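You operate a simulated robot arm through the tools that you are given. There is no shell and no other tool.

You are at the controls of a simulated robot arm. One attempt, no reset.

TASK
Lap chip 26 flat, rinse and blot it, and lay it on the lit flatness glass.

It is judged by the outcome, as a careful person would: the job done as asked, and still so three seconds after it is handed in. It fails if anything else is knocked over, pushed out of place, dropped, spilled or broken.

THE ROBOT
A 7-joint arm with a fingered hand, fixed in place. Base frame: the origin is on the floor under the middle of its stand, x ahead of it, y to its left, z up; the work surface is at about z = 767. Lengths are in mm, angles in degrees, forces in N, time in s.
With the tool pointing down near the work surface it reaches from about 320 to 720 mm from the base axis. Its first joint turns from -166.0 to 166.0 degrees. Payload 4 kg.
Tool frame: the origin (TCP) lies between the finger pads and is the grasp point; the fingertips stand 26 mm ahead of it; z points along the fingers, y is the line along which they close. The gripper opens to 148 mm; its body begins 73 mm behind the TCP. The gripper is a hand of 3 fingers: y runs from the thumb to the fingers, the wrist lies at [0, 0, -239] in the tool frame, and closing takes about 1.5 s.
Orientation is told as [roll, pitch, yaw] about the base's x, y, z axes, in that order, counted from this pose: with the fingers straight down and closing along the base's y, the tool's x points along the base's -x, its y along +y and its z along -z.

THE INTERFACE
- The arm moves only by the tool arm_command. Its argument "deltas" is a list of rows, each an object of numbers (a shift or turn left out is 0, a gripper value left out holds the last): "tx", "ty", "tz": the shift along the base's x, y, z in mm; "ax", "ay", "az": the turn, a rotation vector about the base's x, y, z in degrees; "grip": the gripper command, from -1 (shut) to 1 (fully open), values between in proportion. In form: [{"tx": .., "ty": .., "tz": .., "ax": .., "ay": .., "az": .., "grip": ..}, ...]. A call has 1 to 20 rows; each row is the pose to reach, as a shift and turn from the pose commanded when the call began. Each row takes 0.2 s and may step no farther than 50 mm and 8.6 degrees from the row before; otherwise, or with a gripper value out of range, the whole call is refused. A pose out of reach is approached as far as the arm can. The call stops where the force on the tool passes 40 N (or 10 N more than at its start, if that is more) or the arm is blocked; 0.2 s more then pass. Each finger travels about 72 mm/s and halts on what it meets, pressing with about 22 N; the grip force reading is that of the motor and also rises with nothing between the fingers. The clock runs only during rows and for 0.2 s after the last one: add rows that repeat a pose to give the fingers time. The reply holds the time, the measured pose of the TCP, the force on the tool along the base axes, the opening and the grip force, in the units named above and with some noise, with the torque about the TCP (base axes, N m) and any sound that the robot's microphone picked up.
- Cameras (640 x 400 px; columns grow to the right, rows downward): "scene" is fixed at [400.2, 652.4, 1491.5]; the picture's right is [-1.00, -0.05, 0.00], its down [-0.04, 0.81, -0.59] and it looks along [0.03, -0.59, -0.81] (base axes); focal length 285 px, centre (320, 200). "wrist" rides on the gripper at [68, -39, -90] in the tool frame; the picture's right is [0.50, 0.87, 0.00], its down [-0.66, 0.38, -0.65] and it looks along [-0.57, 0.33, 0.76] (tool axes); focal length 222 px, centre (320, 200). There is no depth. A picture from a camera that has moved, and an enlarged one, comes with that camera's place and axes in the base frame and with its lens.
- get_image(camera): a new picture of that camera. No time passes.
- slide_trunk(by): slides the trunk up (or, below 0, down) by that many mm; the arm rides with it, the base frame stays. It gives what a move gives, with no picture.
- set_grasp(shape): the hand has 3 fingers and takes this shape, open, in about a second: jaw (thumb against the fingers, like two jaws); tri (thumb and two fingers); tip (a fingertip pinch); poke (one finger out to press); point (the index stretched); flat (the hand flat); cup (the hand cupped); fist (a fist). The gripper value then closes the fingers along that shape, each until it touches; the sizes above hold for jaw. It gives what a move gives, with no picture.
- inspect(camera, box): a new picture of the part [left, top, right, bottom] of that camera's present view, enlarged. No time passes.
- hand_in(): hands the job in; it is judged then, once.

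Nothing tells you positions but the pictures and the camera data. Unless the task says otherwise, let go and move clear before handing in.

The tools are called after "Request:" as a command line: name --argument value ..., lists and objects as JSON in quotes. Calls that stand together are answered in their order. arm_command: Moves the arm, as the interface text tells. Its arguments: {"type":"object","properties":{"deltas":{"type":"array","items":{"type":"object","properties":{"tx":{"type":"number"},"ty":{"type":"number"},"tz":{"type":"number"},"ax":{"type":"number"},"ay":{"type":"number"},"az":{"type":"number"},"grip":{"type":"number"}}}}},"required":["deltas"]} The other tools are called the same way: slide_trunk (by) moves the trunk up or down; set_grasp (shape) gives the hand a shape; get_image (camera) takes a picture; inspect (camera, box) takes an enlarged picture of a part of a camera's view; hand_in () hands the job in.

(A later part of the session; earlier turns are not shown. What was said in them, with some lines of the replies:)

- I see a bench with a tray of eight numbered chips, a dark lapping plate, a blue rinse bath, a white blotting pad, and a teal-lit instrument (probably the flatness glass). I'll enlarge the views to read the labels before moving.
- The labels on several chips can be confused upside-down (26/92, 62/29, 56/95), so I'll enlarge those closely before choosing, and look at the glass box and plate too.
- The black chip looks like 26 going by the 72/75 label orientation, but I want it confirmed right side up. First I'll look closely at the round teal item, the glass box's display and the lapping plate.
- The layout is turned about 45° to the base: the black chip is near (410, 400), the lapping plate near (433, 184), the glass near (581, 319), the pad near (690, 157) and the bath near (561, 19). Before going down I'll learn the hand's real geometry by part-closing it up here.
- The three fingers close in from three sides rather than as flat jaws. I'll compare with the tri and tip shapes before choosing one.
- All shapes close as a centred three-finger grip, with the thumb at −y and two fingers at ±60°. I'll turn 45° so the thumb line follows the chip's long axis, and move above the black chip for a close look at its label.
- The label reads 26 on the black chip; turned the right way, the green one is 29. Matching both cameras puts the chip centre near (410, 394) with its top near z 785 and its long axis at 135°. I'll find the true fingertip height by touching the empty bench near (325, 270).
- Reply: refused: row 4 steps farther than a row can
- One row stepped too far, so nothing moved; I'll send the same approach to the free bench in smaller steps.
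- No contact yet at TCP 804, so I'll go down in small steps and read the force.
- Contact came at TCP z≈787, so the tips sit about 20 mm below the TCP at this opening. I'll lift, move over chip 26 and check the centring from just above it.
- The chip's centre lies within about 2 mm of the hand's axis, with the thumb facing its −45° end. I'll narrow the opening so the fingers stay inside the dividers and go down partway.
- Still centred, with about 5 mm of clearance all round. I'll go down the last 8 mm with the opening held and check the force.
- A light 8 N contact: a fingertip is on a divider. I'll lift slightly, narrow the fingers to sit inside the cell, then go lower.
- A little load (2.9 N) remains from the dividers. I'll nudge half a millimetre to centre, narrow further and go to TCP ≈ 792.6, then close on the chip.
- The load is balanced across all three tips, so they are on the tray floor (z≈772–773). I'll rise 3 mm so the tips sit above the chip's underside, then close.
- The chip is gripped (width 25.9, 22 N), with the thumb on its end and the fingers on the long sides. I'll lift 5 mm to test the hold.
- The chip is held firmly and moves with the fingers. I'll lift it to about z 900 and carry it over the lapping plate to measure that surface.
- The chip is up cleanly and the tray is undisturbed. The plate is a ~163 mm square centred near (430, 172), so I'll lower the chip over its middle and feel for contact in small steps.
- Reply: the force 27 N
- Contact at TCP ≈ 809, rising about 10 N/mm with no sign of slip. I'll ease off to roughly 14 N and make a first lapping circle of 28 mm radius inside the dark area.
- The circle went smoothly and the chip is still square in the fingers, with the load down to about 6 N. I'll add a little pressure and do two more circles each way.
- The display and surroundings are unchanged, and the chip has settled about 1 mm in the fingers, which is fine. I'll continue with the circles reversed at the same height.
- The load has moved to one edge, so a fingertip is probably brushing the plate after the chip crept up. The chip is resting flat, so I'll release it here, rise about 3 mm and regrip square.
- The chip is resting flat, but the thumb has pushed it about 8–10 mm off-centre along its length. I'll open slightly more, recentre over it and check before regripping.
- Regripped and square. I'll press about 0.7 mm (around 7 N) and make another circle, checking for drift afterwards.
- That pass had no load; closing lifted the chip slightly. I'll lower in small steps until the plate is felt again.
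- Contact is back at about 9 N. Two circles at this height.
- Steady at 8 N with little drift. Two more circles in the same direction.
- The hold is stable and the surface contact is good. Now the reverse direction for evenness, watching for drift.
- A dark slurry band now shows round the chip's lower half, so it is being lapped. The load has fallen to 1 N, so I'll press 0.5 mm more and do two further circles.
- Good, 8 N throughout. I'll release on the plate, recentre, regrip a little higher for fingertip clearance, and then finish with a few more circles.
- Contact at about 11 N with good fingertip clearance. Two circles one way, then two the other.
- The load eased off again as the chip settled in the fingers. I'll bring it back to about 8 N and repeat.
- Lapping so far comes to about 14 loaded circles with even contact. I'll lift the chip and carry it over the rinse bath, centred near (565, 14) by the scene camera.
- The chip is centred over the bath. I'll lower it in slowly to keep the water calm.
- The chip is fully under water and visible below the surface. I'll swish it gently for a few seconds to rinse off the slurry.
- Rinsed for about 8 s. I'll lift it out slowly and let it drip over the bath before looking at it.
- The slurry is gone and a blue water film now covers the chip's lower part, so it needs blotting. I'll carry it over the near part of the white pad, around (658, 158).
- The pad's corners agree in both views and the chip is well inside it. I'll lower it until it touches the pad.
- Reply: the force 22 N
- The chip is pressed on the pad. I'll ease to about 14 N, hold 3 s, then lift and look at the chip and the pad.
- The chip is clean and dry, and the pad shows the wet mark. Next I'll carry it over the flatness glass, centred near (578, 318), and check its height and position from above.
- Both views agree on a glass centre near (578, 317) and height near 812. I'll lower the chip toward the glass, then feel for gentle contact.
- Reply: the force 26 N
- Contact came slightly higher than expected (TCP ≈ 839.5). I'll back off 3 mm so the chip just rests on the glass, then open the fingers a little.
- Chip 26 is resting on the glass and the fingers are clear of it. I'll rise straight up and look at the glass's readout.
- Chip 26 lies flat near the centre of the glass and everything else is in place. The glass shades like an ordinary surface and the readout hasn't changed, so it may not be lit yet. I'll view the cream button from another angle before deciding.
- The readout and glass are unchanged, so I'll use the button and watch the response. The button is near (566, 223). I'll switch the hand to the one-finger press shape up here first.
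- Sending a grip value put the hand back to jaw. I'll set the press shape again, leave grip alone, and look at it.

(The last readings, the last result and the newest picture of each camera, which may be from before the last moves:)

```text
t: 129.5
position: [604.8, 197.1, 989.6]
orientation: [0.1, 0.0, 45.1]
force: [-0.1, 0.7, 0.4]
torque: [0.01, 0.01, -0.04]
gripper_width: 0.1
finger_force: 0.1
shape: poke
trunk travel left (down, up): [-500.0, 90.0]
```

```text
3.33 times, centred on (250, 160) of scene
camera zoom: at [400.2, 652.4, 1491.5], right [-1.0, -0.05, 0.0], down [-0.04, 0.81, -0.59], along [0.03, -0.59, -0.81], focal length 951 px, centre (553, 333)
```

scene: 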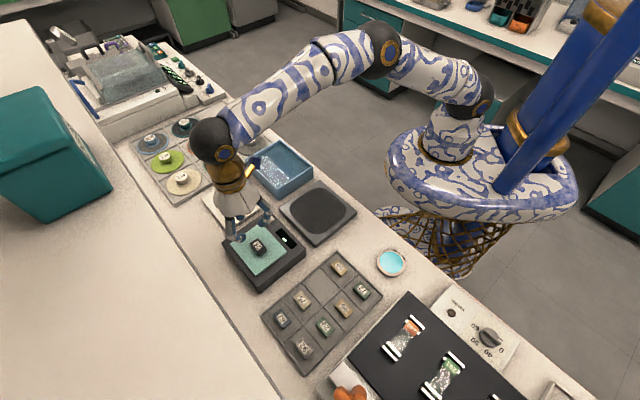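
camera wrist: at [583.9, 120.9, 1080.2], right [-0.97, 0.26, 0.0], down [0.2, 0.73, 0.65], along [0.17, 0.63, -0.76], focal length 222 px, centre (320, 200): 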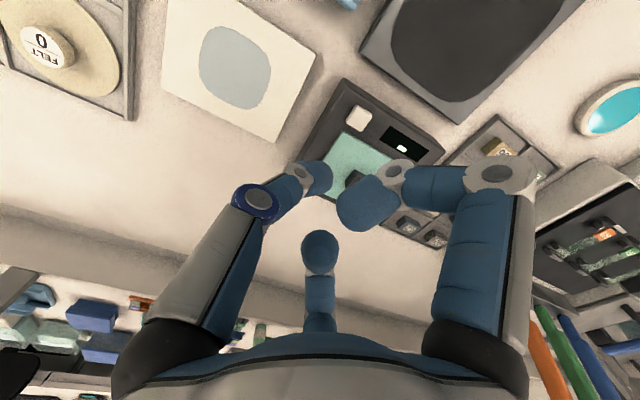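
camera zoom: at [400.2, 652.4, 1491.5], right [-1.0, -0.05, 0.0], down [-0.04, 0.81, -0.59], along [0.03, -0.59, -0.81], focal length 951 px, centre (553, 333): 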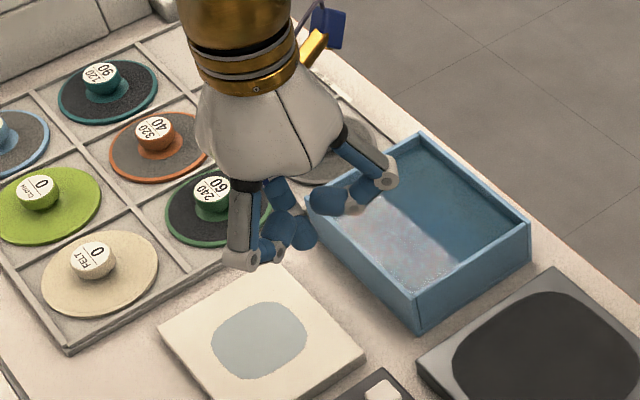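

The thumb is the pressing finger, with its tip close to the tool axis and the other two curled well above. I'll move above the button at a safe height and check the alignment.

Request:
arm_command --deltas '[{"tx": -10, "ty": 8, "tz": -25}, {"tx": -20, "ty": 16, "tz": -50}, {"tx": -30, "ty": 24, "tz": -75}, {"tx": -40.5, "ty": 32.8, "tz": -100}, {"tx": -40.5, "ty": 32.8, "tz": -120}, {"tx": -40.5, "ty": 32.8, "tz": -130}, {"tx": -40.5, "ty": 32.8, "tz": -130}]'

Request:
get_image --camera "wrist"

Request:
inspect --camera "scene" --box '[230, 180, 320, 260]'

```text
t: 131.1
position: [561.6, 228.6, 859.1]
orientation: [0.0, 0.1, 45.0]
force: [1.4, 0.4, -0.3]
torque: [-0.04, 0.0, 0.03]
gripper_width: 0.0
finger_force: 0.0
shape: poke
trunk travel left (down, up): [-500.0, 90.0]
```

```text
taken
camera wrist: at [542.3, 154.7, 950.6], right [-0.97, 0.26, 0.0], down [0.2, 0.73, 0.65], along [0.17, 0.63, -0.76], focal length 222 px, centre (320, 200)
```

wrist: 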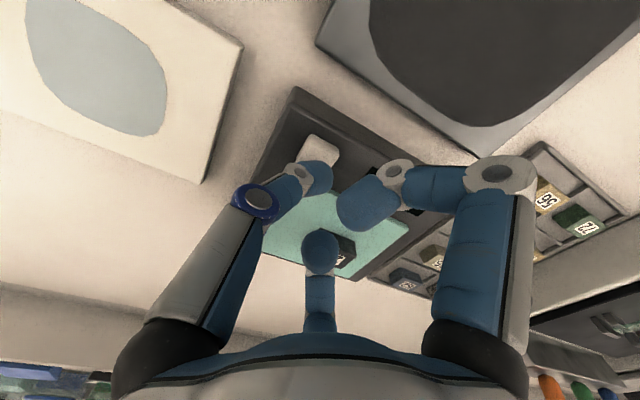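

```text
5.00 times, centred on (275, 220) of scene
camera zoom: at [400.2, 652.4, 1491.5], right [-1.0, -0.05, 0.0], down [-0.04, 0.81, -0.59], along [0.03, -0.59, -0.81], focal length 1426 px, centre (545, 100)
```

zoom: 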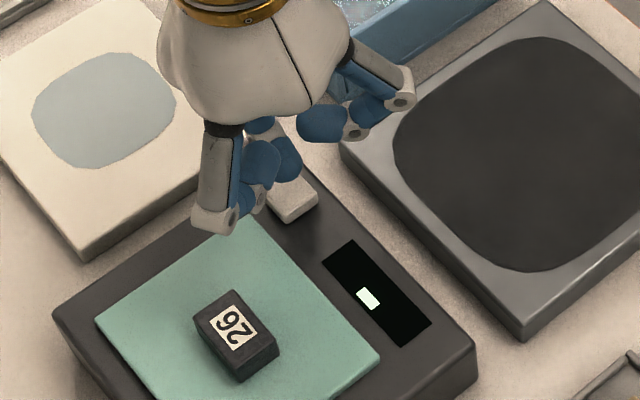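

The thumb tip is slightly past the button's centre. I'll shift about 4 mm back and lower gently until it touches.

Request:
arm_command --deltas '[{"tx": -2.5, "ty": -3.5}, {"tx": -2.5, "ty": -3.5, "tz": -4}, {"tx": -2.5, "ty": -3.5, "tz": -7}, {"tx": -2.5, "ty": -3.5, "tz": -7}]'

Request:
inspect --camera "wrist" --box '[260, 90, 400, 220]'

Request:
inspect --camera "scene" --box '[255, 195, 305, 240]'

```text
t: 132.1
position: [561.7, 224.4, 852.9]
orientation: [0.0, 0.0, 45.0]
force: [0.3, 0.4, -0.3]
torque: [0.0, 0.0, -0.01]
gripper_width: 0.1
finger_force: 0.0
shape: poke
trunk travel left (down, up): [-500.0, 90.0]
```

```text
3.08 times, centred on (330, 155) of wrist
camera zoom: at [540.3, 150.2, 944.1], right [-0.97, 0.26, 0.0], down [0.2, 0.73, 0.65], along [0.17, 0.63, -0.76], focal length 684 px, centre (289, 338)
```

zoom: 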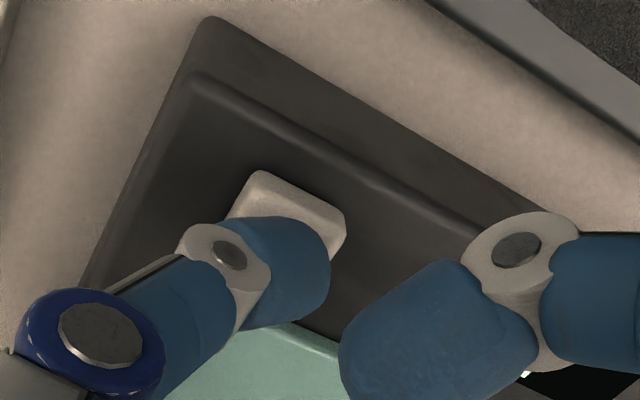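

```text
8.89 times, centred on (280, 218) of scene
camera zoom: at [400.2, 652.4, 1491.5], right [-1.0, -0.05, 0.0], down [-0.04, 0.81, -0.59], along [0.03, -0.59, -0.81], focal length 2536 px, centre (676, 44)
```

zoom: 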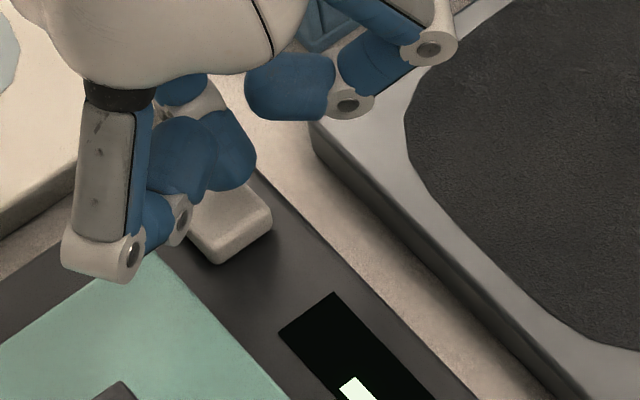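

Request:
arm_command --deltas '[{"tz": -1}, {"tz": -2}, {"tz": -2}]'

Request:
arm_command --deltas '[{"tz": -1}, {"tz": -2}, {"tz": -2}]'

Request:
inspect --camera "scene" --box '[255, 195, 305, 240]'

Request:
inspect --camera "wrist" --box '[260, 90, 400, 220]'

```text
t: 132.9
position: [560.8, 226.5, 849.4]
orientation: [0.0, 0.0, 45.0]
force: [0.0, -0.4, 0.3]
torque: [0.01, -0.02, 0.01]
gripper_width: 0.0
finger_force: 0.1
shape: poke
trunk travel left (down, up): [-500.0, 90.0]
```

```text
t: 133.7
position: [560.3, 224.8, 848.2]
orientation: [0.0, 0.0, 44.9]
force: [-0.3, 0.1, 0.1]
torque: [0.04, 0.01, -0.01]
gripper_width: 0.1
finger_force: 0.1
shape: poke
trunk travel left (down, up): [-500.0, 90.0]
```

```text
8.89 times, centred on (280, 218) of scene
camera zoom: at [400.2, 652.4, 1491.5], right [-1.0, -0.05, 0.0], down [-0.04, 0.81, -0.59], along [0.03, -0.59, -0.81], focal length 2536 px, centre (676, 44)
```

zoom: 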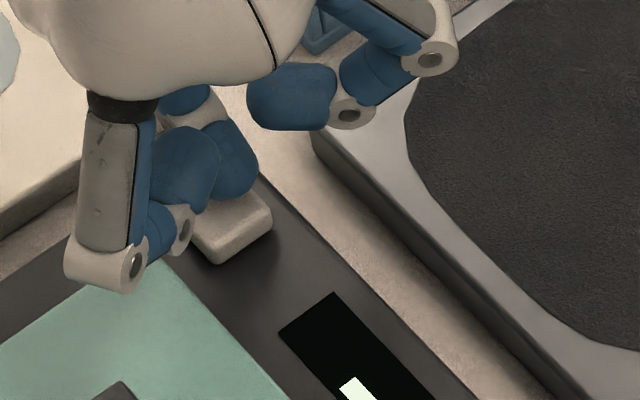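

```text
3.08 times, centred on (330, 155) of wrist
camera zoom: at [540.2, 150.8, 939.7], right [-0.97, 0.26, 0.0], down [0.2, 0.73, 0.65], along [0.17, 0.63, -0.76], focal length 684 px, centre (289, 338)
```

zoom: 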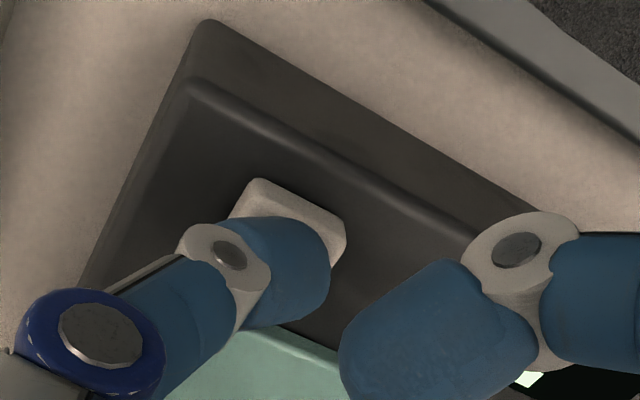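

Request:
arm_command --deltas '[{"tz": -1}, {"tz": -2}, {"tz": -2}]'

Request:
arm_command --deltas '[{"tz": -1}, {"tz": -2}, {"tz": -2}]'

Request:
arm_command --deltas '[{"tz": -1}, {"tz": -1}]'

Request:
inspect --camera "scene" --box '[255, 195, 305, 240]'

```text
t: 134.5
position: [561.3, 224.9, 846.1]
orientation: [0.0, 0.1, 45.0]
force: [0.3, -0.4, -0.6]
torque: [0.0, -0.02, 0.0]
gripper_width: 0.0
finger_force: 0.0
shape: poke
trunk travel left (down, up): [-500.0, 90.0]
```

```text
t: 135.3
position: [560.7, 226.9, 844.7]
orientation: [0.0, 0.1, 45.0]
force: [0.0, 0.1, 0.3]
torque: [0.03, -0.02, 0.01]
gripper_width: 0.1
finger_force: 0.0
shape: poke
trunk travel left (down, up): [-500.0, 90.0]
```

```text
t: 135.9
position: [560.8, 225.7, 844.7]
orientation: [0.0, 0.1, 45.1]
force: [0.2, -0.5, 1.4]
torque: [-0.03, 0.01, 0.02]
gripper_width: 0.4
finger_force: 0.2
shape: poke
trunk travel left (down, up): [-500.0, 90.0]
```

```text
8.89 times, centred on (280, 218) of scene
camera zoom: at [400.2, 652.4, 1491.5], right [-1.0, -0.05, 0.0], down [-0.04, 0.81, -0.59], along [0.03, -0.59, -0.81], focal length 2536 px, centre (676, 44)
```

zoom: 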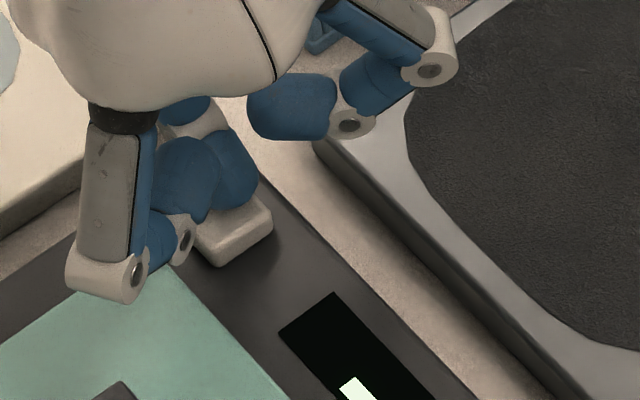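

First touch on the button at about 1.4 N. I'll press a little further in steps, watching the readout and glass.

Request:
arm_command --deltas '[{"tz": -0.5}, {"tz": -1}, {"tz": -1}]'

Request:
inspect --camera "scene" --box '[220, 200, 310, 290]'

```text
t: 136.7
position: [561.4, 226.4, 842.4]
orientation: [0.0, 0.0, 45.0]
force: [0.4, 0.0, 0.0]
torque: [0.03, 0.01, 0.01]
gripper_width: 0.0
finger_force: 0.0
shape: poke
trunk travel left (down, up): [-500.0, 90.0]
```

```text
4.44 times, centred on (265, 245) of scene
camera zoom: at [400.2, 652.4, 1491.5], right [-1.0, -0.05, 0.0], down [-0.04, 0.81, -0.59], along [0.03, -0.59, -0.81], focal length 1268 px, centre (564, 0)
```

zoom: 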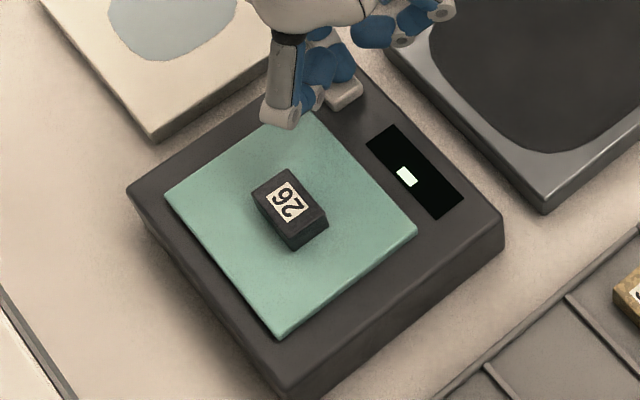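

Request:
arm_command --deltas '[{"tz": -1}, {"tz": -1}]'

Request:
arm_command --deltas '[{"tz": -1}, {"tz": -1}]'

Request:
inspect --camera "scene" --box '[220, 190, 310, 280]'

Request:
inspect --camera "wrist" --box '[260, 90, 400, 220]'

```text
t: 137.3
position: [561.0, 225.7, 842.8]
orientation: [0.0, 0.0, 45.0]
force: [-0.2, 0.3, 0.6]
torque: [0.03, 0.0, 0.03]
gripper_width: 0.0
finger_force: 0.1
shape: poke
trunk travel left (down, up): [-500.0, 90.0]
heard: click
```

```text
t: 137.9
position: [561.1, 225.2, 841.4]
orientation: [0.0, -0.1, 44.9]
force: [-0.1, 0.7, 1.5]
torque: [0.03, 0.0, -0.01]
gripper_width: 0.0
finger_force: 0.0
shape: poke
trunk travel left (down, up): [-500.0, 90.0]
```

```text
4.44 times, centred on (265, 235) of scene
camera zoom: at [400.2, 652.4, 1491.5], right [-1.0, -0.05, 0.0], down [-0.04, 0.81, -0.59], along [0.03, -0.59, -0.81], focal length 1268 px, centre (564, 44)
```

zoom: 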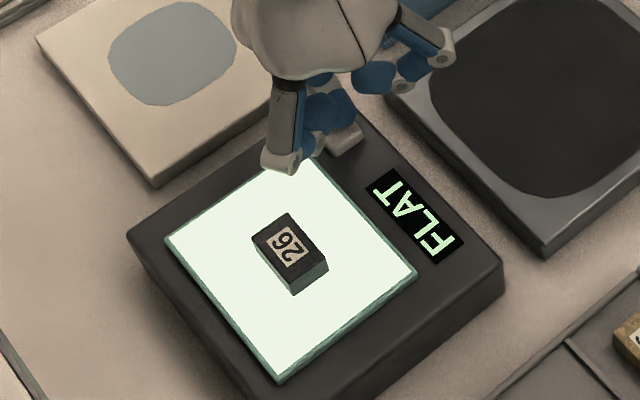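

```text
3.08 times, centred on (330, 155) of wrist
camera zoom: at [540.7, 150.7, 932.1], right [-0.97, 0.26, 0.0], down [0.2, 0.73, 0.65], along [0.17, 0.63, -0.76], focal length 684 px, centre (289, 338)
```

zoom: 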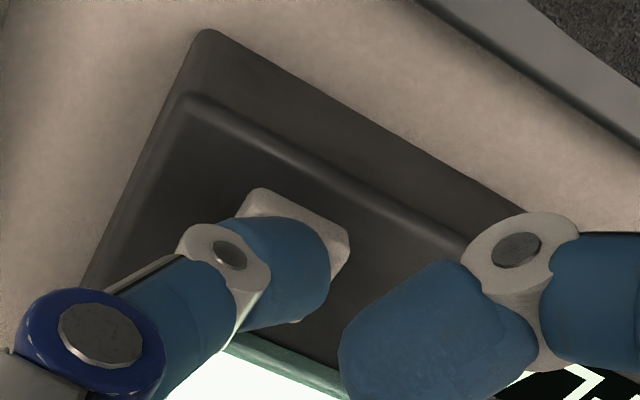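

A click was heard, the glass lit up and the readout says FLAT. I'll rise straight up off the button and check that it stays lit.

Request:
arm_command --deltas '[{"tz": 2}, {"tz": 5}, {"tz": 12}, {"tz": 30}, {"tz": 60}, {"tz": 100}, {"tz": 130}, {"tz": 130}]'

Request:
inspect --camera "scene" --box '[220, 190, 310, 280]'

```text
t: 139.7
position: [560.9, 225.1, 971.0]
orientation: [0.0, 0.0, 44.9]
force: [-0.6, -0.3, 0.1]
torque: [-0.02, -0.05, 0.03]
gripper_width: 0.1
finger_force: 0.1
shape: poke
trunk travel left (down, up): [-500.0, 90.0]
```

```text
4.44 times, centred on (265, 235) of scene
camera zoom: at [400.2, 652.4, 1491.5], right [-1.0, -0.05, 0.0], down [-0.04, 0.81, -0.59], along [0.03, -0.59, -0.81], focal length 1268 px, centre (564, 44)
```

zoom: 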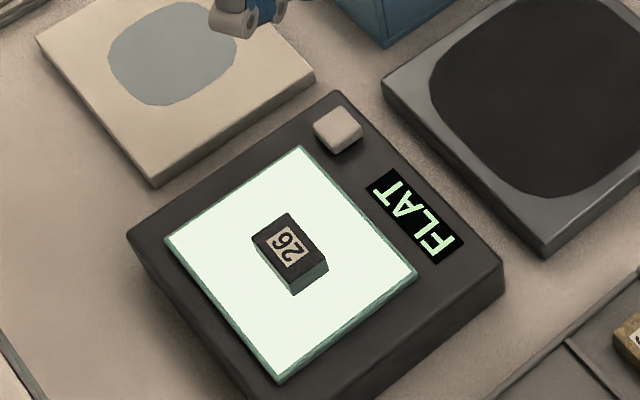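

It stays lit, reading FLAT, with chip 26 on the glass. I'll move the hand well clear and take a last look over the whole bench.

Request:
arm_command --deltas '[{"tx": -20, "ty": -10, "tz": 30}, {"tx": -50, "ty": -20, "tz": 60}, {"tx": -85, "ty": -25, "tz": 90}, {"tx": -120, "ty": -25, "tz": 110}, {"tx": -155, "ty": -25, "tz": 130}, {"tx": -155, "ty": -25, "tz": 130}, {"tx": -155, "ty": -25, "tz": 130}]'

Request:
get_image --camera "scene"

Request:
inspect --camera "scene" --box '[190, 130, 400, 380]'

Request:
inspect --camera "scene" --box '[240, 215, 290, 265]'

```text
t: 141.3
position: [408.1, 200.7, 1101.5]
orientation: [0.0, 0.1, 44.9]
force: [-0.2, 0.4, 0.4]
torque: [0.01, 0.01, -0.01]
gripper_width: 0.3
finger_force: 0.0
shape: poke
trunk travel left (down, up): [-500.0, 90.0]
```

```text
taken
```

scene: 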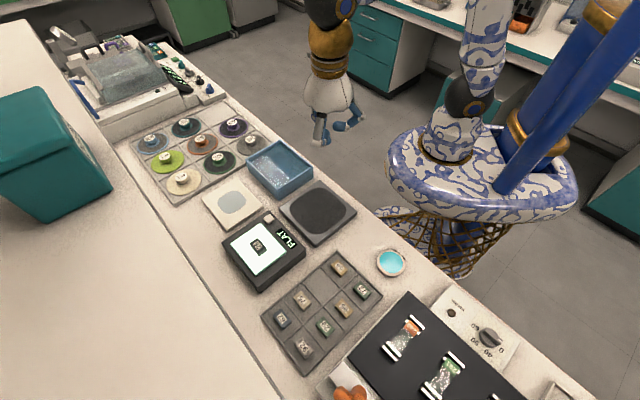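

```text
1.60 times, centred on (295, 255) of scene
camera zoom: at [400.2, 652.4, 1491.5], right [-1.0, -0.05, 0.0], down [-0.04, 0.81, -0.59], along [0.03, -0.59, -0.81], focal length 456 px, centre (360, 112)
```

zoom: 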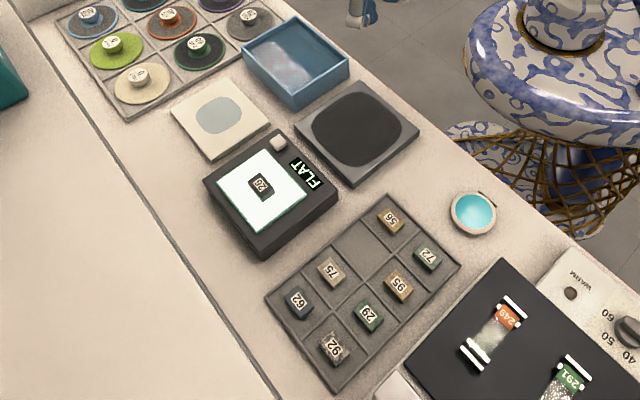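

```text
8.00 times, centred on (265, 240) of scene
camera zoom: at [400.2, 652.4, 1491.5], right [-1.0, -0.05, 0.0], down [-0.04, 0.81, -0.59], along [0.03, -0.59, -0.81], focal length 2282 px, centre (760, -120)
```

zoom: 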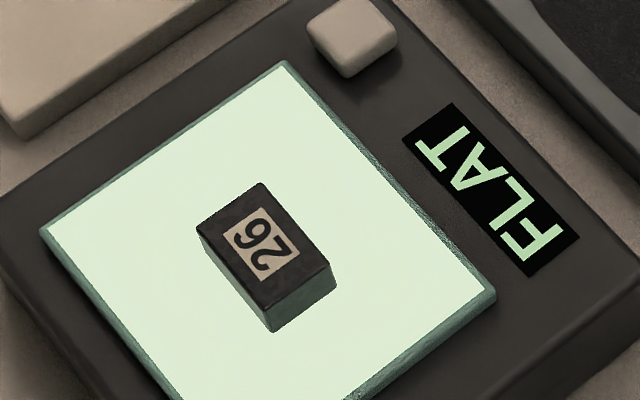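

Chip 26 lies lapped, rinsed and dry on the lit glass, which reads FLAT. The other chips and fixtures are where they were and the hand is clear, so I'm handing in.

Request:
hand_in

```text
The job is handed in.
```

Chip 26 is lapped, rinsed and blotted. It lies near the middle of the flatness glass, which is lit and reads FLAT. I have handed the job in.

- **Lapping:** I ran about 14 loaded circles on the lapping plate, most at roughly 5–15 N. I regripped the chip twice on the plate because it crept in the fingers.
- **Rinse and blot:** I swished it in the bath for about 8 s, then pressed it on the white pad. No slurry or water film showed on it afterwards.
- **Lighting the glass:** The glass was not lit at the start. After laying the chip down I pressed the cream button once. It clicked, the glass lit, and the readout changed to FLAT.
- **Surroundings:** In the last pictures the other seven chips and the fixtures were where they started, and the hand was clear.

On first contact with the glass I pressed the chip to about 26 N before easing off. I saw no damage to the glass or the chip.
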